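You operate a simulated robot arm through the tools that you are given. There is no shell and no other tool. Be economical: measure what you need, move in short steps, check, and stop when the job is done.

You run a simulated two-armed robot. Do the job below in one go: nothing can be reset, and whatever is moved stays where it is left.

JOB
Take the lid off the aloe jar and lay it down on the pick-up mat. Then take the small ice bucket and leave it on the shelf under the ice table. Then open the right chest lid, fetch the brown filter from the draining board and set it on the top of the right chest lid, then shut the lid. Keep to this order. Set down upright: filter.

Only the result counts: the job must be done as asked and must still hold three seconds after the hand-in. Knocking over, shifting, dropping, spilling or breaking anything else fails it. Lids that push on must go on centred and level and be pressed home; caps that screw on are set level and turned clockwise until they are tight.

ROBOT AND FRAMES
Two 7-joint arms with two-finger parallel grippers on one trunk, on a base that drives. Base frame: it is fixed to the floor where the robot stands at the start and does not move with it; the origin is under the middle of the robot, x ahead of it, y to its left, z up; the surface under the hand at the start is at about z = 0.8. Lengths are in m, angles in degrees, forces in N, time in s.
The left shoulder is at the start at [0.124, 0.171, 1.162], the right one opposite. With the tool pointing down near the work surface each hand reaches from about 0.38 to 0.9 m from the robot's upright axis, wherever it stands, measured 20 degrees to its own side. Places, roughly: filter [-3.75, 2, 0.75]; right chest lid [-1.1, 0.3, 0.8]; shelf under the ice table [-1.1, 0.9, 0.2]; small ice bucket (12x11x10 cm) [-1, 0.6, 0.8]; top of the right chest lid [-1.1, 0.3, 0.8]. Payload 4.4 kg a hand.
Tool frame (each hand has its own): the origin (TCP) lies between the finger pads and is the grasp point; the fingertips stand 0.023 m ahead of it; z points along the fingers, y is the line along which they close. The gripper opens to 0.094 m. The fingers are 0.038 m wide and 0.01 m thick; the gripper's body (0.054 by 0.096 m) begins 0.039 m behind the TCP.
Orientation is that of the tool frame in the base frame, as a unit quaternion [w, x, y, z]. With the fingers straight down and closing along the base's y, the tool's x points along the base's -x, its y along +y and its z along -z.

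CONTROLS
- The arms move only by the tool send_rows. It takes "left_increments", "right_increments" or both (then of equal length, played together; a hand with none holds still); each is a list of rows, each an object of numbers (a shift or turn left out is 0, a gripper value left out holds the last): "tx", "ty", "tz": the shift along the tool's x, y, z in m; "wx", "wy", "wz": the turn, a rotation vector about the tool's x, y, z in degrees; "fingers": the opening, from 0 (shut) to 1 (fully open). In form: [{"tx": .., "ty": .., "tz": .., "wx": .., "wy": .., "wz": .., "fingers": ..}, ...]. A call has 1 to 10 rows; each row is the pose to reach, as a shift and turn from the pose commanded when the call began, along the tool's axes at that moment. A row lasts 0.2 s, in which the tool goes at most 0.05 m and 8.6 degrees; a call with a longer step from one row to the next is refused whole, and so is a gripper value outside its range. Where a pose cannot be reached the arm comes as near as it can. A force on the tool above 40 N (or 10 N above the force at the start of the call, whichever is more), or a blocked arm, ends the call early, and 0.2 s more pass. Each finger travels about 0.072 m/s and halts on what it meets, pressing with about 39 N; the grip force reading is that of the motor and also rises with nothing between the fingers. The clock runs only during rows and for 0.2 s after the last one: add rows that repeat a pose to give the fingers time. It gives the time, the measured TCP pose, the force on the tool (base axes), the opening and the grip force at its end, in the units of the frame above (readings bear some noise), with the torque about the TCP (base axes, N m) and any sound that the robot's microphone picked up.
- Cameras (640 x 400 px; columns grow to the right, rows downward): "scene" is now at [0.1726, 0.0731, 1.2805]; the picture's right is [0.96, -0.28, 0.00], its down [-0.22, -0.75, -0.63] and it looks along [0.18, 0.60, -0.78] (base axes); focal length 214 px, centre (320, 200). "left" rides on the left gripper at [0.086, -0.016, -0.074] in its tool frame; the picture's right is [0.18, 0.98, 0.00], its down [-0.58, 0.11, -0.81] and it looks along [-0.79, 0.15, 0.59] (tool axes); focal length 243 px, centre (320, 200). "right" rides on the right gripper at [0.086, 0.016, -0.075] in its tool frame; the picture's right is [-0.18, 0.98, 0.00], its down [-0.58, -0.11, -0.81] and it looks along [-0.79, -0.15, 0.59] (tool axes); focal length 243 px, centre (320, 200). There is no depth. A picture from a camera that has moved, and an enlarged one, comes with that camera's place and axes in the base frame and with its lens.
- snapshot(camera): a new picture of that camera. The clock stands still meanwhile.
- slide_trunk(by): slides the trunk up (or, below 0, down) by that many m; the arms and the scene camera ride with it, the base frame stays. It gives what a move gives, with no picture.
- roll_base(legs): drives the robot by 1 to 6 legs, each [ahead, left, turn to the left] in m, m and degrees, along the robot's own axes; the way and the turn of a leg run together, so that a leg with both is an arc; at most 1.5 m and 180 degrees a leg. The arms and the cameras ride along, it lands a little off, and it stops where it bumps. It gives what a move gives.
- pan_tilt(pan, tilt): turns the head with the scene camera to pan (to the left, within 80 degrees either way) and tilt (down, from -29 to 69), counted from straight ahead of the robot. It gives what a move gives.
- zoom(camera, box): a new picture of the part [left, top, right, bottom] of that camera's present view, enlarged. The clock stands still meanwhile.
- close_job(): hands the job in; it is judged then, once.

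Work in short steps. Places have to be worked out from the pictures, the camera data and where the tool is seen: move nearer, look again, correct. Check each grasp and each placing, and mend what went wrong. You have 165 turns and 130 pictures in all, those below and enlarged ones among them. Open the grippers and draw the arms clear of the work before you hand the job in, unless the task says otherwise; then end with one line.

The tools are called after ">>>" as a command line: name --argument value ..., lists and objects as JSON in quotes. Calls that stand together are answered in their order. send_rows: Moves the arms, as the interface text tells. Its arguments: {"type":"object","properties":{"left_increments":{"type":"array","items":{"type":"object","properties":{"tx":{"type":"number"},"ty":{"type":"number"},"tz":{"type":"number"},"wx":{"type":"number"},"wy":{"type":"number"},"wz":{"type":"number"},"fingers":{"type":"number"}}}},"right_increments":{"type":"array","items":{"type":"object","properties":{"tx":{"type":"number"},"ty":{"type":"number"},"tz":{"type":"number"},"wx":{"type":"number"},"wy":{"type":"number"},"wz":{"type":"number"},"fingers":{"type":"number"}}}}},"required":[]} The other tools are called the same way: slide_trunk (by) slides the trunk up or down; roll_base (legs) drives the base; pan_tilt (pan, tilt) turns the head that bears the scene camera; snapshot (camera) takes a picture; zoom (camera, box) takes an enlarged picture of a part of a camera's view; close_job () hands the job in.

At the start:

```text
clock: 0.0
left_eef_pos: [0.3741, 0.5137, 1.0903]
left_tool_rot: [0.0, 0.0, 1.0, 0.0]
left_force: [0.2, -0.8, -0.6]
left_moment: [-0.01, 0.0, -0.01]
left_opening: 0.0942
left_grip_force: 0.1
right_eef_pos: [0.387, 0.0418, 1.1488]
right_tool_rot: [0.0, 0.0, 1.0, 0.0]
right_force: [-0.5, -0.2, 0.5]
right_moment: [0.02, -0.01, 0.02]
right_opening: 0.0943
right_grip_force: 0.1
trunk travel left (down, up): [-0.175, 0.213]
robot x, y, heading: [-0.0016, -0.0004, 0.1]
head pan, tilt: [73.7, 51.2]
```

scene: 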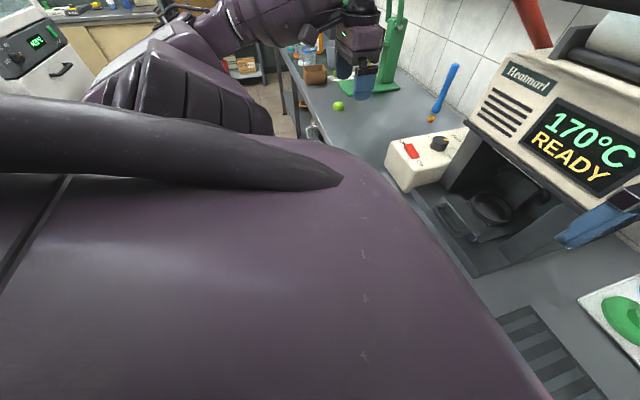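
right: 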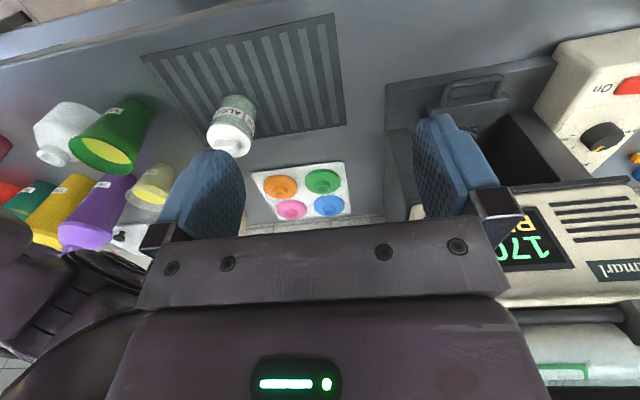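
left: 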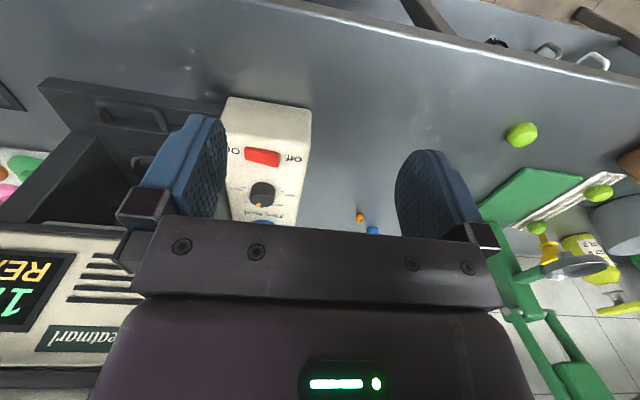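

I start by looking ahead with the scene camera to find the aloe jar and the mat.

>>> pan_tilt --pan 0 --tilt 40

>>> snapshot --camera "scene"

>>> zoom --camera "right" --box '[120, 0, 440, 200]'

```text
clock: 1.5
left_eef_pos: [0.3747, 0.5148, 1.0902]
left_tool_rot: [0.0, 0.001, 1.0, 0.0]
left_force: [-0.3, -0.6, 0.5]
left_moment: [-0.05, 0.03, 0.0]
left_opening: 0.0942
left_grip_force: 0.0
right_eef_pos: [0.3861, 0.0419, 1.1483]
right_tool_rot: [0.0, -0.001, 1.0, 0.001]
right_force: [-0.2, 0.7, -0.1]
right_moment: [0.0, -0.01, 0.04]
right_opening: 0.0941
right_grip_force: 0.0
trunk travel left (down, up): [-0.175, 0.213]
robot x, y, heading: [0.0004, -0.001, 0.1]
head pan, tilt: [0.0, 40.0]
```

```text
126 pictures are left
camera scene: at [0.2364, 0.0004, 1.2963], right [0.0, -1.0, 0.0], down [-0.64, 0.0, -0.77], along [0.77, 0.0, -0.64], focal length 214 px, centre (320, 200)
```

scene: 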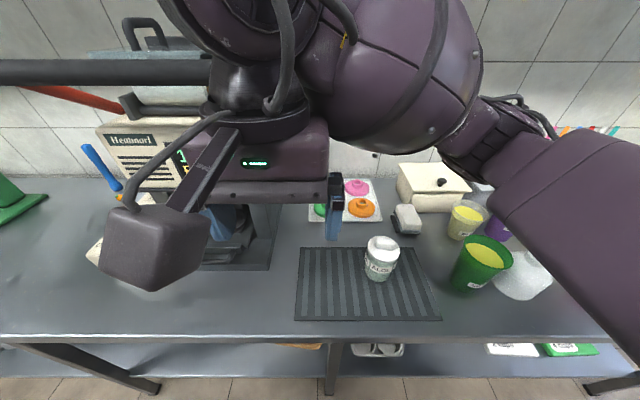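

```text
2.00 times, centred on (280, 100) of right
camera zoom: at [0.2993, 0.058, 1.2235], right [0.18, 0.98, 0.0], down [0.58, -0.11, 0.81], along [0.79, -0.15, -0.59], focal length 485 px, centre (400, 400)
```

zoom: 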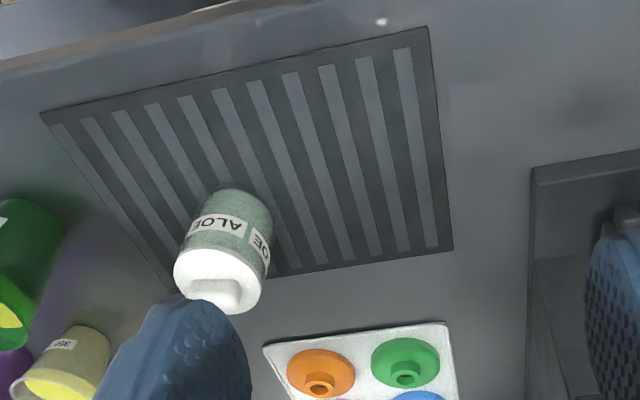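

The jar stands on the ribbed mat near (0.55, -0.145). I enlarge it to see the lid type and knob.

>>> zoom --camera "scene" --box '[280, 160, 480, 330]'

```text
2.35 times, centred on (380, 245) of scene
camera zoom: at [0.2364, 0.0004, 1.2963], right [0.0, -1.0, 0.0], down [-0.64, 0.0, -0.77], along [0.77, 0.0, -0.64], focal length 505 px, centre (179, 94)
```

zoom: 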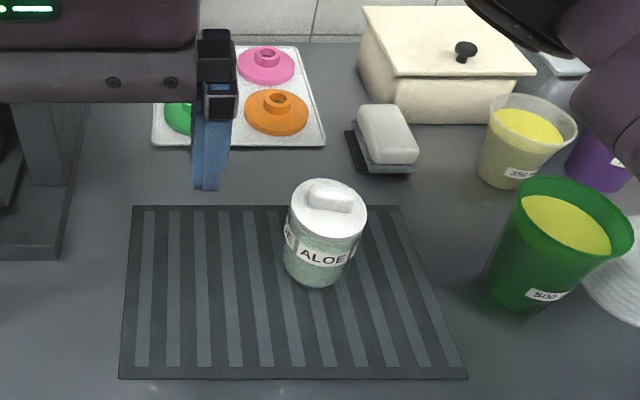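

The lid carries a bar handle running about along y, with its top near z 0.91. I move the right hand above it, turning the fingers by 90° to close across the bar.

>>> send_rows --right_increments '[{"tx": -0.016, "ty": -0.019, "tz": 0.005, "wz": -8.5}, {"tx": -0.033, "ty": -0.038, "tz": 0.01, "wz": -17}, {"tx": -0.049, "ty": -0.057, "tz": 0.015, "wz": -25.5}, {"tx": -0.065, "ty": -0.076, "tz": 0.02, "wz": -34}, {"tx": -0.081, "ty": -0.095, "tz": 0.025, "wz": -42.5}, {"tx": -0.098, "ty": -0.114, "tz": 0.03, "wz": -51}, {"tx": -0.114, "ty": -0.133, "tz": 0.04, "wz": -59.5}, {"tx": -0.13, "ty": -0.152, "tz": 0.05, "wz": -68}, {"tx": -0.147, "ty": -0.171, "tz": 0.06, "wz": -76.5}, {"tx": -0.163, "ty": -0.19, "tz": 0.07, "wz": -85}]'

>>> snapshot --camera "right"

>>> snapshot --camera "scene"

```text
clock: 3.7
left_eef_pos: [0.3733, 0.513, 1.0904]
left_tool_rot: [0.0, 0.0, 1.0, 0.0]
left_force: [-0.1, 0.2, -0.3]
left_moment: [-0.01, -0.03, 0.01]
left_opening: 0.0939
left_grip_force: 0.0
right_eef_pos: [0.5289, -0.1269, 1.0907]
right_tool_rot: [0.0, -0.618, 0.786, 0.0]
right_force: [-0.3, 0.0, 0.2]
right_moment: [-0.03, 0.0, 0.02]
right_opening: 0.0939
right_grip_force: 0.0
right hand out of reach, approached as far as the arm can: row 9, 10
trunk travel left (down, up): [-0.175, 0.213]
robot x, y, heading: [0.0001, -0.0045, -0.1]
head pan, tilt: [0.0, 40.0]
```

```text
123 pictures are left
camera right: at [0.492, -0.2076, 1.1643], right [-0.91, 0.41, 0.0], down [0.24, 0.54, 0.81], along [0.33, 0.73, -0.59], focal length 243 px, centre (320, 200)
```

right: 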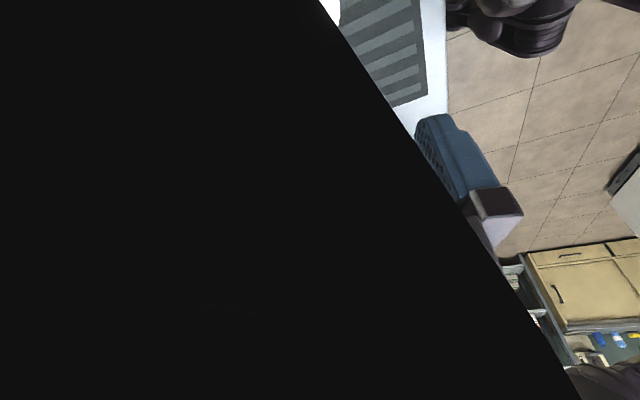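

```text
122 pictures are left
camera scene: at [0.236, 0.0004, 1.2964], right [0.0, -1.0, 0.0], down [-0.64, 0.0, -0.77], along [0.77, 0.0, -0.64], focal length 214 px, centre (320, 200)
```

scene: 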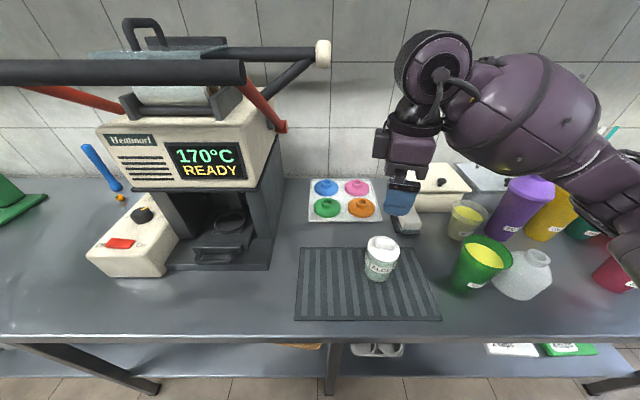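

The wrist is at its limit that way, so I turn back the other way to +90°.

>>> send_rows --right_increments '[{"wz": 8.5}, {"wz": 17}, {"wz": 25.5}, {"wz": 34}, {"wz": 42.5}, {"wz": 51}, {"wz": 59.5}, {"wz": 68}, {"wz": 76.5}, {"wz": 85}]'

>>> send_rows --right_increments '[{"wz": 8.5}, {"wz": 17}, {"wz": 25.5}, {"wz": 34}, {"wz": 42.5}, {"wz": 51}, {"wz": 59.5}, {"wz": 68}, {"wz": 76.5}, {"wz": 82}]'

>>> snapshot --camera "right"

>>> zoom --camera "scene" --box '[330, 200, 430, 300]'

```text
clock: 5.9
left_eef_pos: [0.374, 0.5135, 1.0913]
left_tool_rot: [0.0, 0.0, 1.0, 0.0]
left_force: [-1.1, 1.2, 0.1]
left_moment: [-0.01, 0.01, 0.05]
left_opening: 0.094
left_grip_force: 0.1
right_eef_pos: [0.5299, -0.1254, 1.0892]
right_tool_rot: [0.0, 0.078, 0.997, 0.0]
right_force: [-0.4, 0.3, 0.3]
right_moment: [0.0, 0.0, -0.01]
right_opening: 0.094
right_grip_force: 0.1
trunk travel left (down, up): [-0.175, 0.213]
robot x, y, heading: [-0.0034, -0.0017, -0.1]
head pan, tilt: [0.0, 40.0]
```

```text
clock: 8.1
left_eef_pos: [0.3741, 0.5135, 1.0913]
left_tool_rot: [0.0, 0.0, 1.0, 0.0]
left_force: [-0.8, 0.6, -0.2]
left_moment: [0.01, 0.02, -0.01]
left_opening: 0.0941
left_grip_force: 0.0
right_eef_pos: [0.5303, -0.1249, 1.0897]
right_tool_rot: [0.0, 0.712, 0.702, 0.0]
right_force: [-0.2, -0.1, 0.1]
right_moment: [0.01, 0.02, -0.04]
right_opening: 0.0941
right_grip_force: 0.0
trunk travel left (down, up): [-0.175, 0.213]
robot x, y, heading: [-0.0008, 0.0019, -0.1]
head pan, tilt: [0.0, 40.0]
```

```text
121 pictures are left
camera right: at [0.5472, -0.0396, 1.1641], right [0.98, -0.2, 0.0], down [-0.12, -0.58, 0.81], along [-0.16, -0.79, -0.59], focal length 243 px, centre (320, 200)
```

right: 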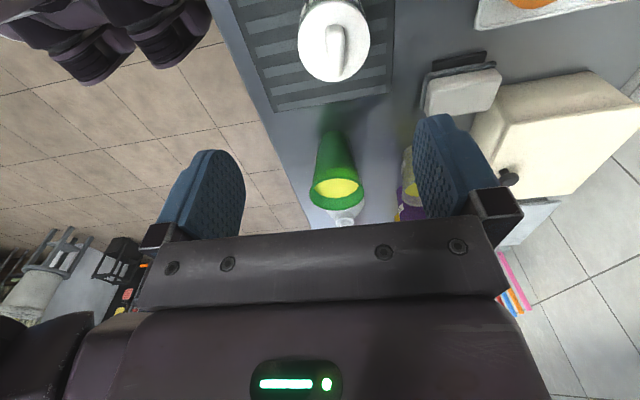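

```text
4.00 times, centred on (380, 250) of scene
camera zoom: at [0.2363, 0.0003, 1.2963], right [0.0, -1.0, 0.0], down [-0.64, 0.0, -0.77], along [0.77, 0.0, -0.64], focal length 858 px, centre (80, 0)
```

zoom: 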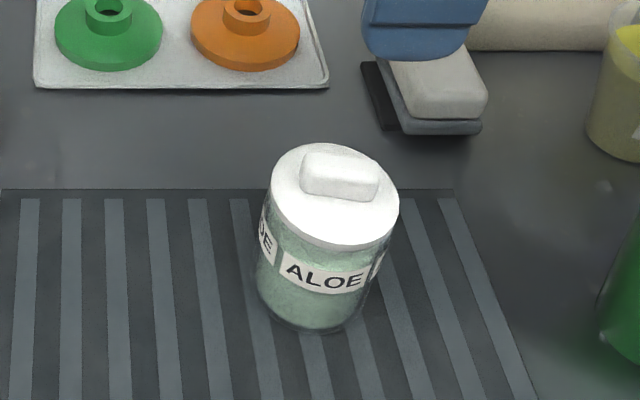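

The +90° turn works. The bar centre is at about (0.548, -0.147); I move above it and lower to z≈1.0 for another look.

>>> send_rows --right_increments '[{"tx": -0.011, "ty": 0.009, "tz": 0.02}, {"tx": -0.022, "ty": 0.018, "tz": 0.04}, {"tx": -0.022, "ty": 0.018, "tz": 0.06}, {"tx": -0.022, "ty": 0.018, "tz": 0.08}]'

>>> snapshot --camera "right"

>>> zoom --camera "scene" --box '[330, 180, 450, 300]'

```text
clock: 9.1
left_eef_pos: [0.3744, 0.5136, 1.0904]
left_tool_rot: [-0.001, -0.001, 1.0, 0.0]
left_force: [-0.6, -0.1, 0.3]
left_moment: [-0.01, -0.03, -0.01]
left_opening: 0.0939
left_grip_force: 0.1
right_eef_pos: [0.5505, -0.1502, 1.01]
right_tool_rot: [0.0, 0.712, 0.703, 0.0]
right_force: [-0.8, 0.1, 0.6]
right_moment: [0.03, 0.0, -0.05]
right_opening: 0.0941
right_grip_force: 0.2
trunk travel left (down, up): [-0.175, 0.213]
robot x, y, heading: [-0.0037, 0.0008, -0.1]
head pan, tilt: [0.0, 40.0]
```

```text
119 pictures are left
camera right: at [0.5669, -0.0626, 1.0841], right [0.98, -0.2, 0.0], down [-0.12, -0.58, 0.81], along [-0.16, -0.79, -0.59], focal length 243 px, centre (320, 200)
```

right: 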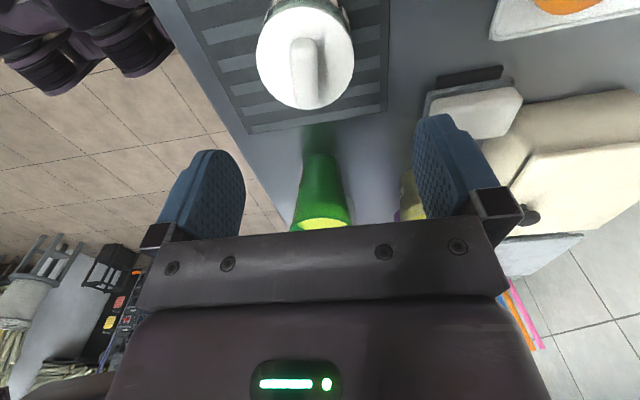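

```text
3.33 times, centred on (390, 240) of scene
camera zoom: at [0.2366, 0.0002, 1.2962], right [0.0, -1.0, 0.0], down [-0.64, 0.0, -0.77], along [0.77, 0.0, -0.64], focal length 715 px, centre (87, 67)
```

zoom: 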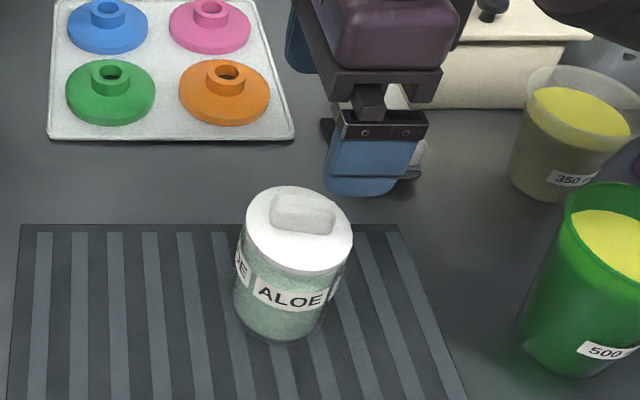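

Triangulation puts the bar centre near (0.540, -0.143), its top at about 0.912, skewed by about 9°. I correct for that and descend in stages.

>>> send_rows --right_increments '[{"tx": 0.008, "ty": -0.011, "wz": 8, "fingers": 0.5}, {"tx": 0.008, "ty": -0.011, "tz": 0.02, "wz": 9}, {"tx": 0.008, "ty": -0.011, "tz": 0.04, "wz": 9}, {"tx": 0.008, "ty": -0.011, "tz": 0.06, "wz": 9}]'

>>> snapshot --camera "right"

>>> zoom --camera "scene" --box '[330, 180, 450, 300]'

```text
clock: 10.1
left_eef_pos: [0.3739, 0.5137, 1.0896]
left_tool_rot: [0.0, 0.0, 1.0, 0.0]
left_force: [0.8, -0.4, -0.3]
left_moment: [0.02, -0.03, -0.03]
left_opening: 0.0938
left_grip_force: 0.1
right_eef_pos: [0.5369, -0.1421, 0.9496]
right_tool_rot: [0.0, 0.764, 0.645, 0.0]
right_force: [0.6, -0.3, 0.1]
right_moment: [0.0, 0.0, -0.01]
right_opening: 0.0468
right_grip_force: 0.0
trunk travel left (down, up): [-0.175, 0.213]
robot x, y, heading: [-0.003, 0.0025, 0.1]
head pan, tilt: [0.0, 40.0]
```

```text
117 pictures are left
camera right: at [0.5661, -0.0594, 1.0233], right [0.94, -0.35, 0.0], down [-0.2, -0.55, 0.81], along [-0.28, -0.76, -0.59], focal length 243 px, centre (320, 200)
```

right: 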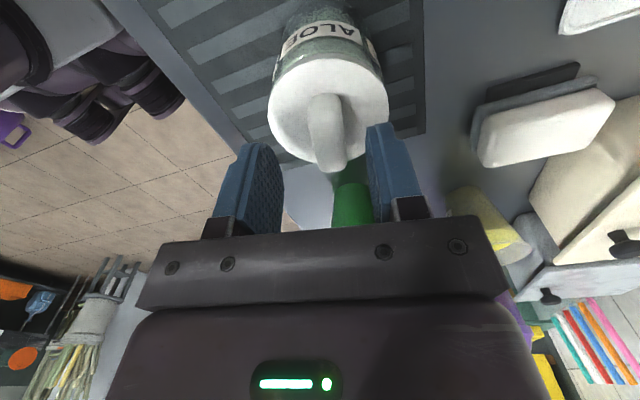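

```text
3.33 times, centred on (390, 240) of scene
camera zoom: at [0.2367, 0.0001, 1.2962], right [0.0, -1.0, 0.0], down [-0.64, 0.0, -0.77], along [0.77, 0.0, -0.64], focal length 715 px, centre (87, 67)
```

zoom: 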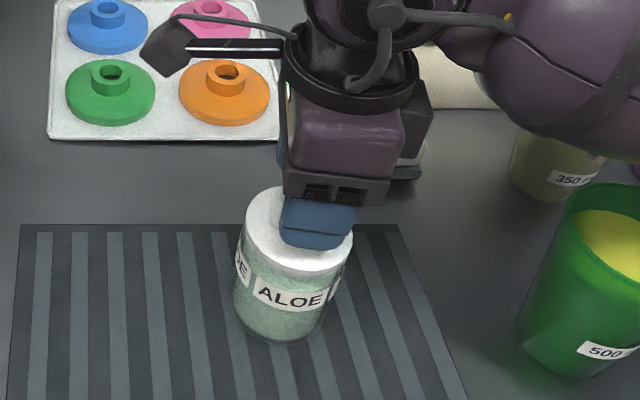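

The bar is centred between the fingers and aligned. I descend 3 cm and close.

>>> send_rows --right_increments '[{"tz": 0.015}, {"tz": 0.03}, {"tz": 0.03}]'

>>> send_rows --right_increments '[{"fingers": 0.1}, {"fingers": 0}, {"fingers": 0}, {"fingers": 0}]'

>>> snapshot --camera "right"

```text
clock: 10.8
left_eef_pos: [0.3718, 0.5126, 1.0931]
left_tool_rot: [0.001, 0.001, 1.0, 0.0]
left_force: [-0.8, -0.2, 0.3]
left_moment: [0.0, -0.01, -0.01]
left_opening: 0.094
left_grip_force: 0.0
right_eef_pos: [0.5368, -0.1408, 0.9276]
right_tool_rot: [0.003, 0.764, 0.645, 0.008]
right_force: [-7.9, -5.1, 34.1]
right_moment: [-0.17, 0.93, 0.29]
right_opening: 0.0486
right_grip_force: 1.6
trunk travel left (down, up): [-0.175, 0.213]
robot x, y, heading: [-0.0008, -0.0032, -0.1]
head pan, tilt: [0.0, 40.0]
stopped in row 3 (right hand): the force on the tool passed its limit at 48 N (the readings are from after the stop); the commanded pose is now the measured one
```

```text
clock: 11.2
left_eef_pos: [0.3743, 0.5133, 1.0909]
left_tool_rot: [0.0, 0.001, 1.0, -0.001]
left_force: [0.8, -0.1, -0.5]
left_moment: [0.0, 0.07, -0.04]
left_opening: 0.0941
left_grip_force: 0.1
right_eef_pos: [0.5386, -0.1395, 0.9265]
right_tool_rot: [0.002, 0.763, 0.646, 0.007]
right_force: [-1.8, -2.1, 32.7]
right_moment: [-0.32, 0.53, -0.04]
right_opening: 0.023
right_grip_force: 14.9
trunk travel left (down, up): [-0.175, 0.213]
robot x, y, heading: [-0.002, 0.001, 0.0]
head pan, tilt: [0.0, 40.0]
stopped in row 1 (right hand): the force on the tool passed its limit at 52 N (the readings are from after the stop); the commanded pose is now the measured one
```

```text
115 pictures are left
camera right: at [0.5683, -0.0574, 1.0026], right [0.94, -0.34, 0.01], down [-0.21, -0.56, 0.8], along [-0.27, -0.75, -0.6], focal length 243 px, centre (320, 200)
```

right: 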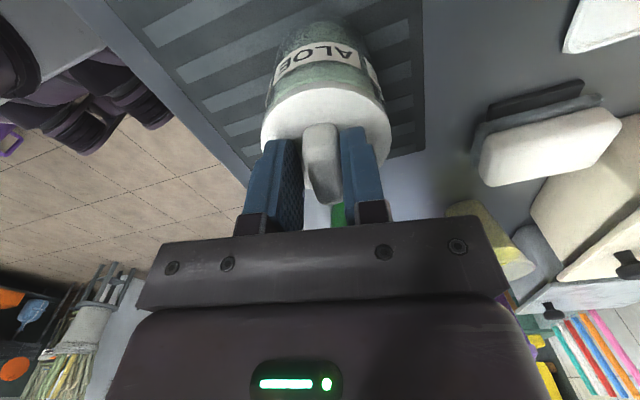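

The tips touched the lid top and still press on it. I raise 4 mm, then close.

>>> send_rows --right_increments '[{"tz": -0.005}, {"tz": -0.005}]'

>>> send_rows --right_increments '[{"fingers": 0}, {"fingers": 0}, {"fingers": 0}, {"fingers": 0}]'

>>> snapshot --camera "right"

```text
clock: 11.8
left_eef_pos: [0.3746, 0.5139, 1.0889]
left_tool_rot: [-0.001, 0.0, 1.0, 0.0]
left_force: [-0.3, -0.4, 0.2]
left_moment: [0.0, -0.01, 0.01]
left_opening: 0.0941
left_grip_force: 0.0
right_eef_pos: [0.5381, -0.1388, 0.9284]
right_tool_rot: [0.001, 0.764, 0.645, 0.004]
right_force: [10.3, -0.8, 7.8]
right_moment: [-0.04, -0.85, 0.0]
right_opening: 0.0168
right_grip_force: 39.5
trunk travel left (down, up): [-0.175, 0.213]
robot x, y, heading: [-0.0012, 0.0006, 0.2]
head pan, tilt: [0.0, 40.0]
```

```text
clock: 12.8
left_eef_pos: [0.3743, 0.5129, 1.0912]
left_tool_rot: [0.001, 0.0, 1.0, 0.001]
left_force: [0.7, 0.8, -0.5]
left_moment: [0.02, -0.02, -0.03]
left_opening: 0.0938
left_grip_force: 0.1
right_eef_pos: [0.5379, -0.1394, 0.9297]
right_tool_rot: [0.001, 0.763, 0.646, 0.004]
right_force: [-0.2, 0.1, 0.8]
right_moment: [0.0, -0.02, 0.0]
right_opening: 0.0165
right_grip_force: 39.0
trunk travel left (down, up): [-0.175, 0.213]
robot x, y, heading: [-0.0004, -0.001, -0.1]
head pan, tilt: [0.0, 40.0]
heard: snap
```

```text
114 pictures are left
camera right: at [0.5665, -0.0569, 1.004], right [0.94, -0.34, 0.0], down [-0.21, -0.56, 0.8], along [-0.27, -0.76, -0.6], focal length 243 px, centre (320, 200)
```

right: 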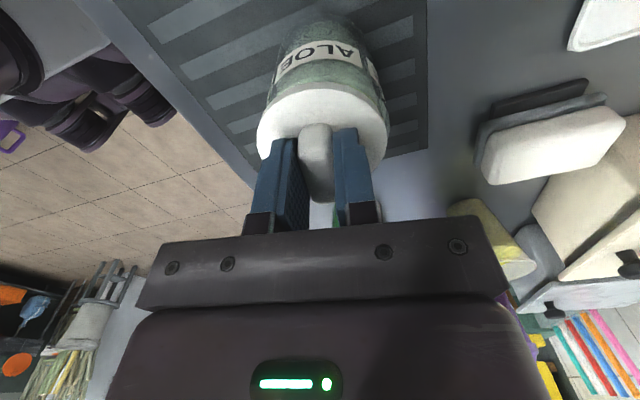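

Something snapped, probably the push lid popping loose. I lift slowly by 3 cm and look.

>>> send_rows --right_increments '[{"tz": -0.005}, {"tz": -0.01}, {"tz": -0.015}, {"tz": -0.02}, {"tz": -0.03}]'

>>> zoom --camera "scene" --box '[310, 160, 470, 310]'

```text
clock: 14.0
left_eef_pos: [0.3736, 0.5131, 1.0918]
left_tool_rot: [-0.001, 0.0, 1.0, 0.0]
left_force: [-0.3, 0.7, 0.4]
left_moment: [0.0, -0.04, -0.02]
left_opening: 0.094
left_grip_force: 0.1
right_eef_pos: [0.5375, -0.1394, 0.9594]
right_tool_rot: [0.001, 0.764, 0.645, 0.004]
right_force: [0.0, 0.2, -0.3]
right_moment: [-0.02, 0.01, 0.0]
right_opening: 0.0166
right_grip_force: 38.9
trunk travel left (down, up): [-0.175, 0.213]
robot x, y, heading: [-0.0008, -0.0003, -0.2]
head pan, tilt: [0.0, 40.0]
```

```text
2.67 times, centred on (390, 235) of scene
camera zoom: at [0.2358, 0.0, 1.2963], right [0.0, -1.0, 0.0], down [-0.64, 0.0, -0.77], along [0.77, 0.0, -0.64], focal length 572 px, centre (133, 107)
```

zoom: 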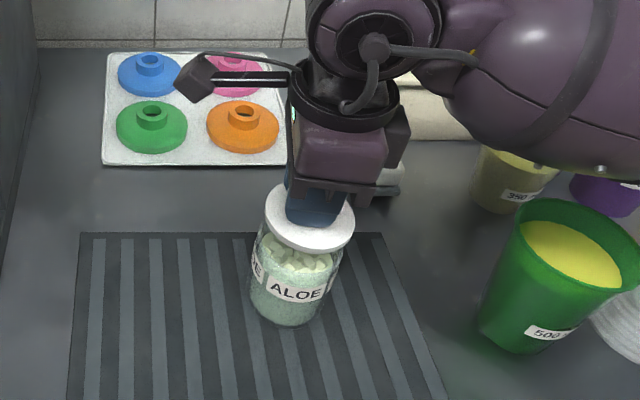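

The lid is off and the jar stands. I raise it clear and carry it over the free left half of the mat, at (0.52, -0.02).

>>> send_rows --right_increments '[{"tz": -0.03}, {"tz": -0.06}, {"tx": 0.03, "ty": -0.01, "tz": -0.06}, {"tx": 0.06, "ty": -0.02, "tz": -0.06}, {"tx": 0.09, "ty": -0.03, "tz": -0.06}, {"tx": 0.115, "ty": -0.038, "tz": -0.06}, {"tx": 0.115, "ty": -0.038, "tz": -0.03}, {"tx": 0.115, "ty": -0.038, "tz": 0.01}, {"tx": 0.115, "ty": -0.038, "tz": 0.05}, {"tx": 0.115, "ty": -0.038, "tz": 0.075}]'

>>> snapshot --camera "scene"

```text
clock: 16.2
left_eef_pos: [0.3735, 0.5131, 1.0906]
left_tool_rot: [0.0, -0.001, 1.0, 0.0]
left_force: [-0.2, -0.4, -0.1]
left_moment: [0.01, -0.01, -0.02]
left_opening: 0.0939
left_grip_force: 0.0
right_eef_pos: [0.5195, -0.0192, 0.8861]
right_tool_rot: [0.001, 0.764, 0.646, 0.004]
right_force: [-0.9, 0.6, 0.2]
right_moment: [0.0, -0.02, 0.01]
right_opening: 0.0165
right_grip_force: 38.6
trunk travel left (down, up): [-0.175, 0.213]
robot x, y, heading: [-0.0024, -0.0017, 0.1]
head pan, tilt: [0.0, 40.0]
```

```text
112 pictures are left
camera scene: at [0.2361, -0.0001, 1.2962], right [0.0, -1.0, 0.0], down [-0.64, 0.0, -0.77], along [0.77, 0.0, -0.64], focal length 214 px, centre (320, 200)
```

scene: 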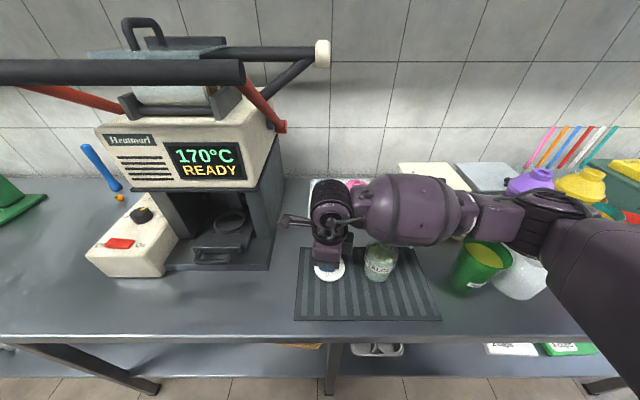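

The lid hangs above the mat's free area. I lower it slowly until I feel contact.

>>> send_rows --right_increments '[{"tz": 0.006}, {"tz": 0.012}, {"tz": 0.018}, {"tz": 0.024}]'

>>> zoom --camera "scene" --box '[270, 200, 420, 320]'

```text
clock: 17.2
left_eef_pos: [0.3733, 0.5147, 1.0911]
left_tool_rot: [-0.001, 0.001, 1.0, -0.001]
left_force: [0.3, 0.1, 0.2]
left_moment: [0.03, 0.01, 0.0]
left_opening: 0.0939
left_grip_force: 0.1
right_eef_pos: [0.5205, -0.0199, 0.8613]
right_tool_rot: [0.001, 0.763, 0.646, 0.005]
right_force: [0.2, 0.3, 0.1]
right_moment: [0.0, -0.01, 0.01]
right_opening: 0.0166
right_grip_force: 38.8
trunk travel left (down, up): [-0.175, 0.213]
robot x, y, heading: [-0.0027, -0.0013, -0.0]
head pan, tilt: [0.0, 40.0]
```

```text
3.33 times, centred on (345, 260) of scene
camera zoom: at [0.236, -0.0001, 1.2963], right [0.0, -1.0, 0.0], down [-0.64, 0.0, -0.77], along [0.77, 0.0, -0.64], focal length 715 px, centre (237, 0)
```

zoom: 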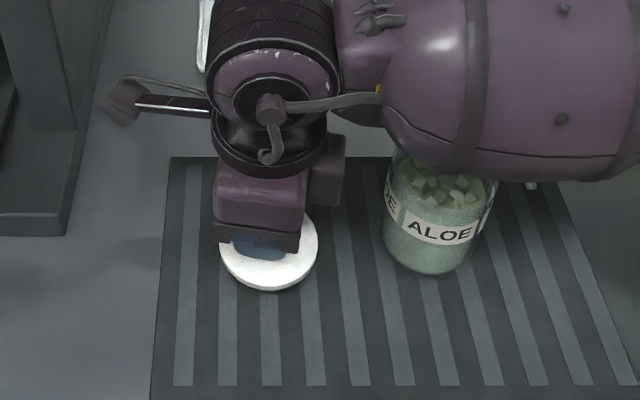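

No contact yet; I continue to lower in small steps.

>>> send_rows --right_increments '[{"tz": 0.004}, {"tz": 0.008}, {"tz": 0.012}, {"tz": 0.016}, {"tz": 0.02}, {"tz": 0.024}, {"tz": 0.028}]'

>>> zoom --camera "scene" --box '[270, 200, 420, 320]'

```text
clock: 18.9
left_eef_pos: [0.3718, 0.5119, 1.0926]
left_tool_rot: [0.001, 0.001, 1.0, 0.0]
left_force: [0.7, 0.2, -0.8]
left_moment: [0.04, 0.0, 0.01]
left_opening: 0.0941
left_grip_force: 0.1
right_eef_pos: [0.521, -0.0194, 0.8377]
right_tool_rot: [0.002, 0.763, 0.646, 0.009]
right_force: [-6.8, -6.6, 29.6]
right_moment: [-0.7, 0.59, 0.05]
right_opening: 0.0167
right_grip_force: 39.3
trunk travel left (down, up): [-0.175, 0.213]
robot x, y, heading: [-0.0005, -0.0024, -0.0]
head pan, tilt: [0.0, 40.0]
stopped in row 7 (right hand): the force on the tool passed its limit at 42 N (the readings are from after the stop); the commanded pose is now the measured one
```

```text
3.33 times, centred on (345, 260) of scene
camera zoom: at [0.2333, -0.0013, 1.297], right [0.0, -1.0, 0.0], down [-0.64, 0.0, -0.77], along [0.77, 0.0, -0.64], focal length 715 px, centre (237, 0)
```

zoom: 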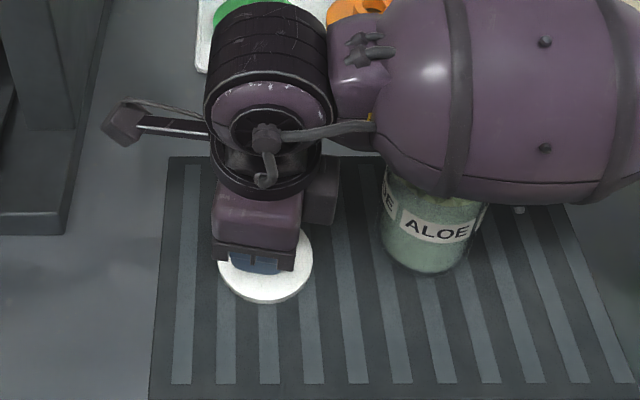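

The lid sits on the mat. I relieve the pressure, open part way and rise straight up.

>>> send_rows --right_increments '[{"tz": -0.003}, {"tz": -0.003, "fingers": 0.4}, {"tz": -0.003, "fingers": 0.4}, {"tz": -0.003, "fingers": 0.4}, {"tz": -0.02}, {"tz": -0.06}, {"tz": -0.1}, {"tz": -0.14}, {"tz": -0.18}, {"tz": -0.22}]'

>>> snapshot --camera "scene"

```text
clock: 21.1
left_eef_pos: [0.374, 0.513, 1.0897]
left_tool_rot: [0.0, 0.001, 1.0, -0.001]
left_force: [-1.1, -0.5, -0.3]
left_moment: [0.02, 0.02, -0.01]
left_opening: 0.094
left_grip_force: 0.1
right_eef_pos: [0.5125, -0.0184, 1.0583]
right_tool_rot: [0.002, 0.764, 0.646, 0.007]
right_force: [-0.5, -0.9, 0.2]
right_moment: [-0.02, 0.01, 0.01]
right_opening: 0.0378
right_grip_force: 0.0
trunk travel left (down, up): [-0.175, 0.213]
robot x, y, heading: [0.0035, 0.0, -0.0]
head pan, tilt: [0.0, 40.0]
```

```text
109 pictures are left
camera scene: at [0.2351, -0.0001, 1.2965], right [0.0, -1.0, 0.0], down [-0.64, 0.0, -0.77], along [0.77, 0.0, -0.64], focal length 214 px, centre (320, 200)
```

scene: 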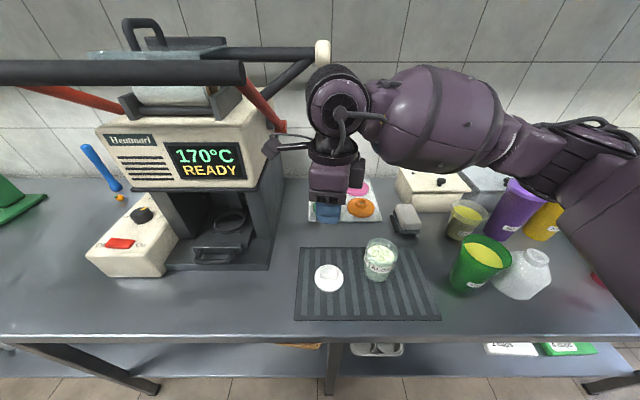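

The lid lies flat on the mat. I draw the right arm back and neutral, and look behind with the head afterwards.

>>> send_rows --right_increments '[{"tz": -0.03, "wz": -8.5}, {"tz": -0.06, "tx": -0.01, "ty": -0.012, "wz": -17}, {"tz": -0.08, "tx": -0.02, "ty": -0.024, "wz": -25.5}, {"tz": -0.08, "tx": -0.03, "ty": -0.036, "wz": -34}, {"tz": -0.08, "tx": -0.04, "ty": -0.05, "wz": -42.5}, {"tz": -0.08, "tx": -0.05, "ty": -0.065, "wz": -51}, {"tz": -0.08, "tx": -0.065, "ty": -0.08, "wz": -59.5}, {"tz": -0.08, "tx": -0.08, "ty": -0.1, "wz": -68}, {"tz": -0.08, "tx": -0.1, "ty": -0.115, "wz": -76.5}, {"tz": -0.08, "tx": -0.1, "ty": -0.115, "wz": -85}]'

>>> pan_tilt --pan 80 --tilt 25

>>> snapshot --camera "scene"

```text
clock: 23.3
left_eef_pos: [0.3747, 0.5138, 1.0905]
left_tool_rot: [0.0, 0.001, 1.0, -0.001]
left_force: [-0.4, -0.3, 0.7]
left_moment: [0.02, 0.03, -0.02]
left_opening: 0.0942
left_grip_force: 0.1
right_eef_pos: [0.3887, -0.0995, 1.1318]
right_tool_rot: [0.006, 0.125, 0.992, 0.004]
right_force: [0.7, -0.4, 0.9]
right_moment: [0.01, 0.01, 0.01]
right_opening: 0.0375
right_grip_force: 0.1
trunk travel left (down, up): [-0.175, 0.213]
robot x, y, heading: [-0.0011, 0.0018, -0.3]
head pan, tilt: [0.0, 40.0]
```

```text
clock: 24.8
left_eef_pos: [0.3741, 0.5128, 1.0896]
left_tool_rot: [0.0, 0.0, 1.0, 0.0]
left_force: [0.1, -0.8, 1.0]
left_moment: [-0.02, 0.01, -0.02]
left_opening: 0.0942
left_grip_force: 0.0
right_eef_pos: [0.3894, -0.1007, 1.1323]
right_tool_rot: [0.006, 0.127, 0.992, 0.004]
right_force: [0.7, -0.2, -0.8]
right_moment: [-0.02, 0.01, -0.01]
right_opening: 0.0377
right_grip_force: 0.3
trunk travel left (down, up): [-0.175, 0.213]
robot x, y, heading: [-0.0021, 0.0038, -0.0]
head pan, tilt: [80.0, 25.0]
```

```text
108 pictures are left
camera scene: at [0.1671, 0.0904, 1.3196], right [0.98, -0.18, 0.0], down [-0.07, -0.42, -0.91], along [0.16, 0.89, -0.42], focal length 214 px, centre (320, 200)
```

scene: 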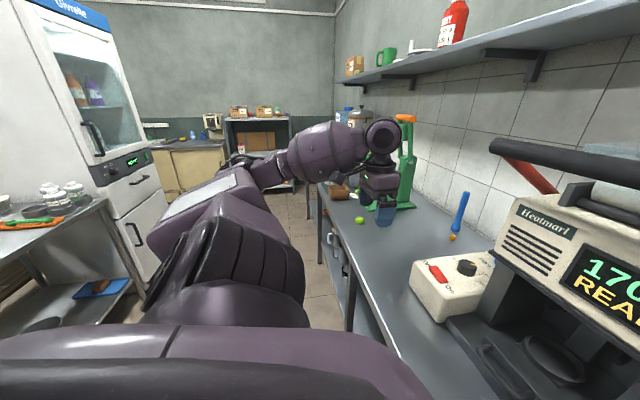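

I back off by 0.2 m so that the arms are clear of the bench, then tuck the left hand in.

>>> roll_base --legs '[[-0.2, 0, 0]]'

>>> send_rows --left_increments '[{"ty": -0.045}, {"ty": -0.09}, {"ty": -0.135}, {"ty": -0.18}, {"ty": -0.225}, {"ty": -0.27}]'

>>> snapshot --camera "scene"

```text
clock: 26.4
left_eef_pos: [0.178, 0.514, 1.0905]
left_tool_rot: [0.0, 0.0, 1.0, 0.0]
left_force: [0.3, -0.2, 0.3]
left_moment: [0.01, -0.01, 0.02]
left_opening: 0.0941
left_grip_force: 0.0
right_eef_pos: [0.1946, -0.0993, 1.1319]
right_tool_rot: [0.007, 0.126, 0.992, 0.003]
right_force: [0.4, -0.3, 0.7]
right_moment: [0.0, -0.01, 0.01]
right_opening: 0.0379
right_grip_force: 0.0
trunk travel left (down, up): [-0.175, 0.213]
robot x, y, heading: [-0.1973, -0.0059, -0.1]
head pan, tilt: [80.0, 25.0]
```

```text
clock: 27.8
left_eef_pos: [0.1909, 0.2377, 1.1047]
left_tool_rot: [0.018, 0.006, 1.0, -0.002]
left_force: [-0.5, 1.5, -4.9]
left_moment: [-0.05, -0.05, 0.0]
left_opening: 0.0939
left_grip_force: 0.0
left hand out of reach, approached as far as the arm can: row 6
right_eef_pos: [0.1944, -0.1016, 1.1318]
right_tool_rot: [0.006, 0.126, 0.992, 0.005]
right_force: [-1.0, -1.1, -0.1]
right_moment: [0.07, -0.03, 0.02]
right_opening: 0.0376
right_grip_force: 0.1
trunk travel left (down, up): [-0.175, 0.213]
robot x, y, heading: [-0.1973, -0.0014, -0.2]
head pan, tilt: [80.0, 25.0]
```

```text
107 pictures are left
camera scene: at [-0.0276, 0.0881, 1.3197], right [0.98, -0.17, 0.0], down [-0.07, -0.41, -0.91], along [0.16, 0.89, -0.42], focal length 214 px, centre (320, 200)
```

scene: 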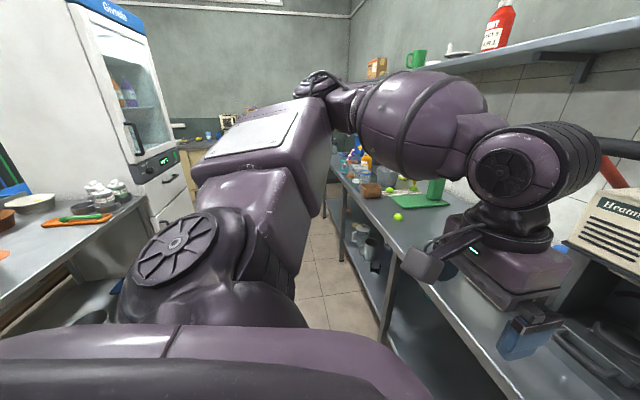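

The rear table edge is at about x=-0.8, so a turn on the spot has room. I turn left 90° and look.

>>> roll_base --legs '[[0, 0, 90]]'

>>> pan_tilt --pan 70 --tilt 35

>>> snapshot --camera "scene"

```text
clock: 32.0
left_eef_pos: [-0.4447, 0.3771, 1.0955]
left_tool_rot: [0.0, 0.714, -0.7, 0.002]
left_force: [-1.2, 0.2, 0.2]
left_moment: [0.04, 0.02, -0.02]
left_opening: 0.0944
left_grip_force: 0.0
right_eef_pos: [-0.1037, 0.3912, 1.1328]
right_tool_rot: [0.002, -0.62, 0.785, 0.007]
right_force: [-0.1, 0.6, 0.1]
right_moment: [0.0, -0.01, -0.03]
right_opening: 0.0373
right_grip_force: 0.1
trunk travel left (down, up): [-0.175, 0.213]
robot x, y, heading: [-0.1964, 0.0019, 91.3]
head pan, tilt: [80.0, 25.0]
```

```text
clock: 32.8
left_eef_pos: [-0.4458, 0.3774, 1.0939]
left_tool_rot: [0.0, 0.714, -0.7, 0.001]
left_force: [0.7, -0.3, 0.8]
left_moment: [0.0, 0.03, 0.02]
left_opening: 0.0939
left_grip_force: 0.0
right_eef_pos: [-0.1033, 0.3918, 1.1312]
right_tool_rot: [0.002, -0.62, 0.785, 0.007]
right_force: [0.2, 0.3, -0.6]
right_moment: [0.01, -0.01, -0.03]
right_opening: 0.038
right_grip_force: 0.0
trunk travel left (down, up): [-0.175, 0.213]
robot x, y, heading: [-0.1936, -0.0007, 91.3]
head pan, tilt: [70.0, 35.0]
```

```text
106 pictures are left
camera scene: at [-0.2826, 0.1812, 1.3039], right [0.32, 0.95, 0.0], down [0.54, -0.19, -0.82], along [-0.78, 0.27, -0.57], focal length 214 px, centre (320, 200)
```

scene: 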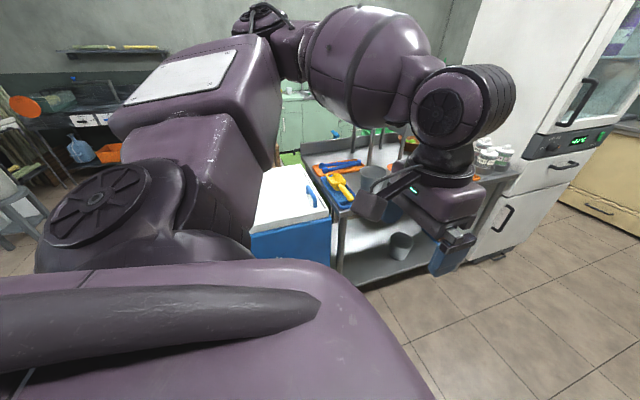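

Blue chests with white lids and the ice table beyond are visible. I turn another 90° left to face them and look.

>>> roll_base --legs '[[0, 0, 88.7]]'

>>> pan_tilt --pan -15 --tilt 35

>>> snapshot --camera "scene"

```text
clock: 37.0
left_eef_pos: [-0.5756, -0.246, 1.0952]
left_tool_rot: [-0.001, 1.0, 0.003, 0.001]
left_force: [-0.9, 0.3, -0.3]
left_moment: [-0.03, 0.01, 0.02]
left_opening: 0.0938
left_grip_force: 0.1
right_eef_pos: [-0.5851, 0.0961, 1.1319]
right_tool_rot: [0.004, 0.992, -0.123, -0.006]
right_force: [0.5, 0.1, -0.1]
right_moment: [0.0, -0.02, -0.04]
right_opening: 0.0377
right_grip_force: 0.1
trunk travel left (down, up): [-0.175, 0.213]
robot x, y, heading: [-0.195, -0.0021, -179.7]
head pan, tilt: [70.0, 35.0]
```

```text
clock: 38.5
left_eef_pos: [-0.5753, -0.2469, 1.0949]
left_tool_rot: [0.0, 1.0, 0.003, 0.001]
left_force: [-0.1, 0.0, -0.8]
left_moment: [-0.04, -0.02, 0.0]
left_opening: 0.0941
left_grip_force: 0.1
right_eef_pos: [-0.5854, 0.0969, 1.1331]
right_tool_rot: [0.004, 0.992, -0.124, -0.005]
right_force: [0.4, 0.8, -0.5]
right_moment: [-0.02, -0.01, -0.01]
right_opening: 0.0376
right_grip_force: 0.1
trunk travel left (down, up): [-0.175, 0.213]
robot x, y, heading: [-0.1922, -0.0001, -179.7]
head pan, tilt: [-15.0, 35.0]
```

```text
105 pictures are left
camera scene: at [-0.4344, 0.0213, 1.3038], right [0.25, 0.97, 0.0], down [0.56, -0.14, -0.82], along [-0.79, 0.21, -0.57], focal length 214 px, centre (320, 200)
```

scene: 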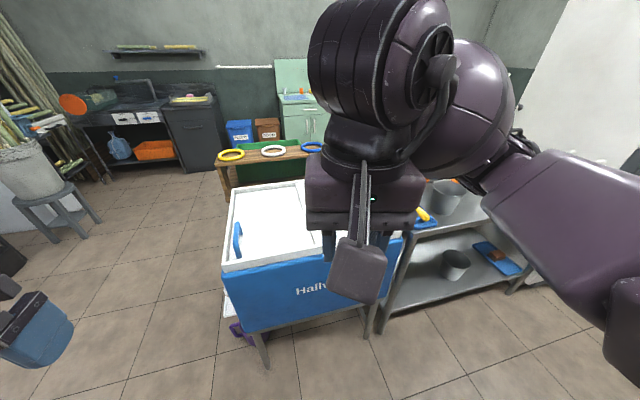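

I slide right by 0.5 m to see the ice table and its shelf.

>>> roll_base --legs '[[0, -0.5, 0]]'

>>> send_rows --right_increments '[{"ty": -0.045}, {"ty": -0.09}, {"ty": -0.135}, {"ty": -0.18}, {"ty": -0.225}, {"ty": -0.27}, {"ty": -0.31}]'

>>> pan_tilt --pan -10 --tilt 40

>>> snapshot --camera "scene"

```text
clock: 43.3
left_eef_pos: [-0.5783, 0.2471, 1.0959]
left_tool_rot: [0.0, 1.0, -0.007, 0.0]
left_force: [1.0, -0.1, -0.2]
left_moment: [-0.03, -0.01, -0.02]
left_opening: 0.0941
left_grip_force: 0.1
right_eef_pos: [-0.5811, 0.5891, 1.1314]
right_tool_rot: [0.004, 0.991, -0.133, -0.006]
right_force: [0.2, 0.5, 0.5]
right_moment: [0.04, -0.04, 0.02]
right_opening: 0.0376
right_grip_force: 0.1
trunk travel left (down, up): [-0.175, 0.213]
robot x, y, heading: [-0.1957, 0.4831, 179.1]
head pan, tilt: [-15.0, 35.0]
```

```text
clock: 45.1
left_eef_pos: [-0.5778, 0.2465, 1.0957]
left_tool_rot: [-0.001, 1.0, -0.006, 0.0]
left_force: [0.2, 0.8, 0.3]
left_moment: [0.03, 0.0, 0.0]
left_opening: 0.0941
left_grip_force: 0.0
right_eef_pos: [-0.5458, 0.8357, 1.2355]
right_tool_rot: [0.093, 0.96, -0.009, -0.266]
right_force: [0.6, -0.2, 0.0]
right_moment: [0.03, 0.01, -0.01]
right_opening: 0.0375
right_grip_force: 0.1
right hand out of reach, approached as far as the arm can: row 1, 2, 3, 4, 5, 6, 7
trunk travel left (down, up): [-0.175, 0.213]
robot x, y, heading: [-0.1925, 0.4859, 179.4]
head pan, tilt: [-15.0, 35.0]
stopped in row 7 (right hand): the arm was blocked; the commanded pose is now the measured one
```

```text
clock: 45.8
left_eef_pos: [-0.5786, 0.248, 1.0949]
left_tool_rot: [0.0, 1.0, -0.007, 0.001]
left_force: [0.6, -0.4, -0.2]
left_moment: [0.02, -0.01, 0.0]
left_opening: 0.094
left_grip_force: 0.0
right_eef_pos: [-0.547, 0.8371, 1.2351]
right_tool_rot: [0.091, 0.96, -0.01, -0.265]
right_force: [-0.7, -0.8, -0.2]
right_moment: [-0.04, 0.0, -0.01]
right_opening: 0.0377
right_grip_force: 0.1
trunk travel left (down, up): [-0.175, 0.213]
robot x, y, heading: [-0.1894, 0.4815, 179.4]
head pan, tilt: [-10.0, 40.0]
```

```text
104 pictures are left
camera scene: at [-0.431, 0.5035, 1.2963], right [0.19, 0.98, 0.0], down [0.63, -0.12, -0.77], along [-0.75, 0.14, -0.64], focal length 214 px, centre (320, 200)
```

scene: 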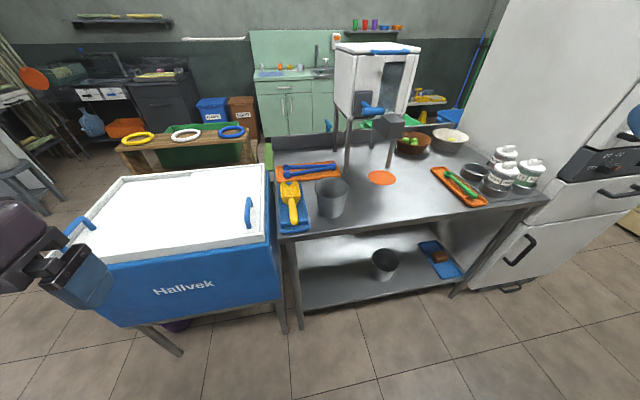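

The grey bucket and the chest are clearly visible. I enlarge the chest lids and the bucket.

>>> zoom --camera "scene" --box '[50, 140, 290, 300]'

>>> zoom --camera "scene" --box '[260, 140, 500, 320]'

>>> zoom --camera "scene" --box '[240, 20, 460, 180]'

```text
2.50 times, centred on (170, 220) of scene
camera zoom: at [-0.431, 0.5035, 1.2963], right [0.19, 0.98, 0.0], down [0.63, -0.12, -0.77], along [-0.75, 0.14, -0.64], focal length 536 px, centre (695, 150)
```

zoom: 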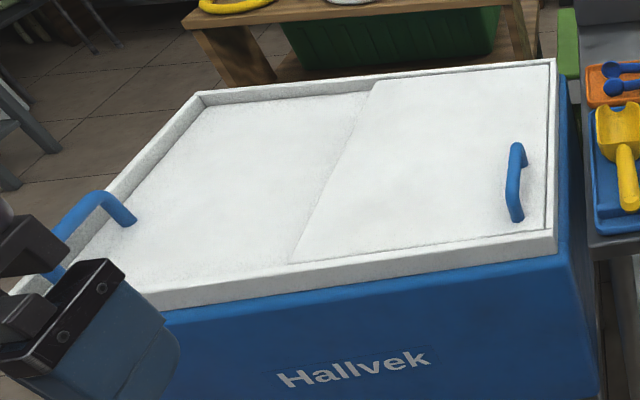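

```text
2.22 times, centred on (380, 230) of scene
camera zoom: at [-0.431, 0.5035, 1.2963], right [0.19, 0.98, 0.0], down [0.63, -0.12, -0.77], along [-0.75, 0.14, -0.64], focal length 477 px, centre (187, 133)
```

zoom: 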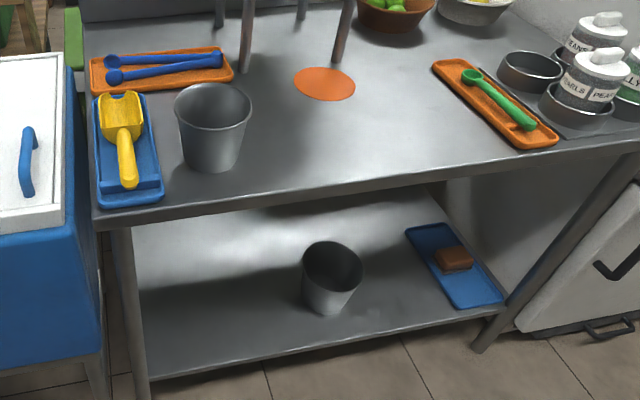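

```text
2.50 times, centred on (350, 100) of scene
camera zoom: at [-0.431, 0.5035, 1.2963], right [0.19, 0.98, 0.0], down [0.63, -0.12, -0.77], along [-0.75, 0.14, -0.64], focal length 536 px, centre (245, 450)
```

zoom: 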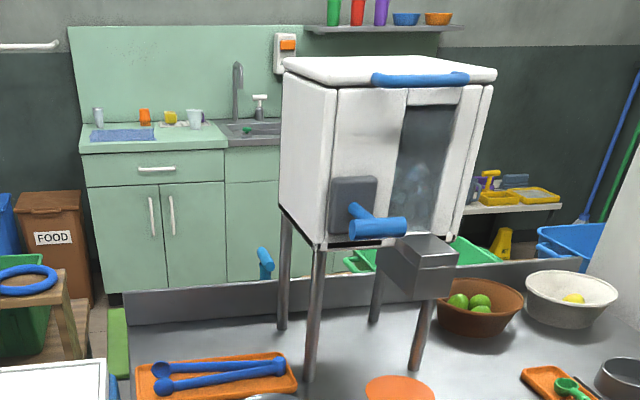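

The lids slide: the right one overlies the left one. The bucket is near (-0.955, 0.633), and I'll pinch its right wall with the hand pitched 45° so that I can later reach under the table. I roll 0.15 m nearer.

>>> roll_base --legs '[[0.15, 0, 0]]'

>>> send_rows --right_increments '[{"wx": 5, "wy": -7, "wz": -2.5, "fingers": 0.7}, {"wx": 9.2, "wy": -14.1, "wz": -5.1, "fingers": 0.7}, {"wx": 9.2, "wy": -14.1, "wz": -5.1, "fingers": 0.7}]'

>>> snapshot --camera "scene"

>>> snapshot --camera "right"

```text
clock: 47.2
left_eef_pos: [-0.7314, 0.2499, 1.0938]
left_tool_rot: [0.0, 1.0, -0.006, 0.001]
left_force: [-0.6, 0.6, 0.3]
left_moment: [-0.01, -0.04, 0.02]
left_opening: 0.0941
left_grip_force: 0.1
right_eef_pos: [-0.6985, 0.8378, 1.2346]
right_tool_rot: [0.092, 0.96, -0.009, -0.264]
right_force: [-0.6, -1.1, 0.0]
right_moment: [-0.01, -0.02, 0.01]
right_opening: 0.0377
right_grip_force: 0.1
trunk travel left (down, up): [-0.175, 0.213]
robot x, y, heading: [-0.3402, 0.4887, 179.2]
head pan, tilt: [-10.0, 40.0]
```

```text
refused: row 1 steps farther than a row can; nothing moved
```

```text
100 pictures are left
camera scene: at [-0.5834, 0.5057, 1.2962], right [0.19, 0.98, 0.0], down [0.63, -0.12, -0.77], along [-0.75, 0.14, -0.64], focal length 214 px, centre (320, 200)
```

scene: 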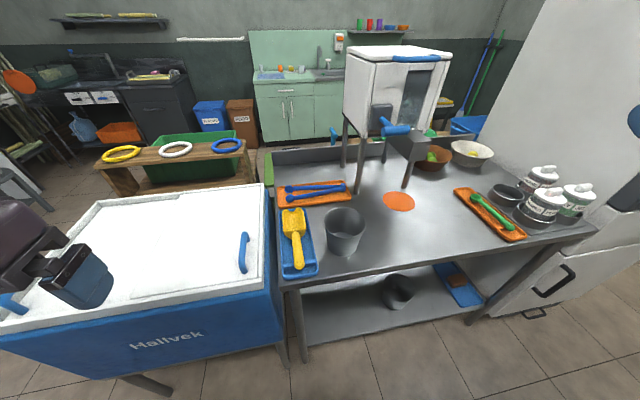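

```text
99 pictures are left
camera right: at [-0.5869, 0.8291, 1.2568], right [-0.13, -0.95, 0.27], down [-0.09, 0.28, 0.95], along [-0.99, 0.1, -0.12], focal length 243 px, centre (320, 200)
```

right: 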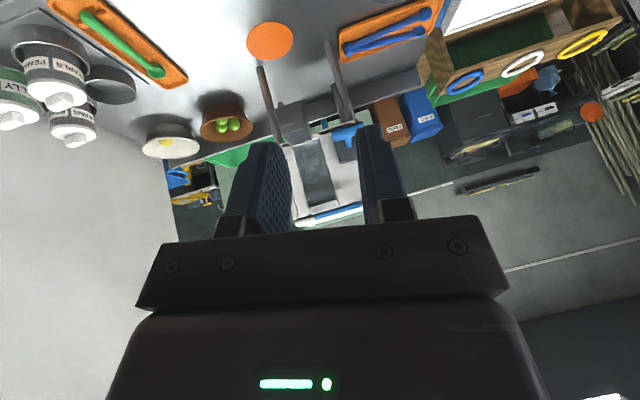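

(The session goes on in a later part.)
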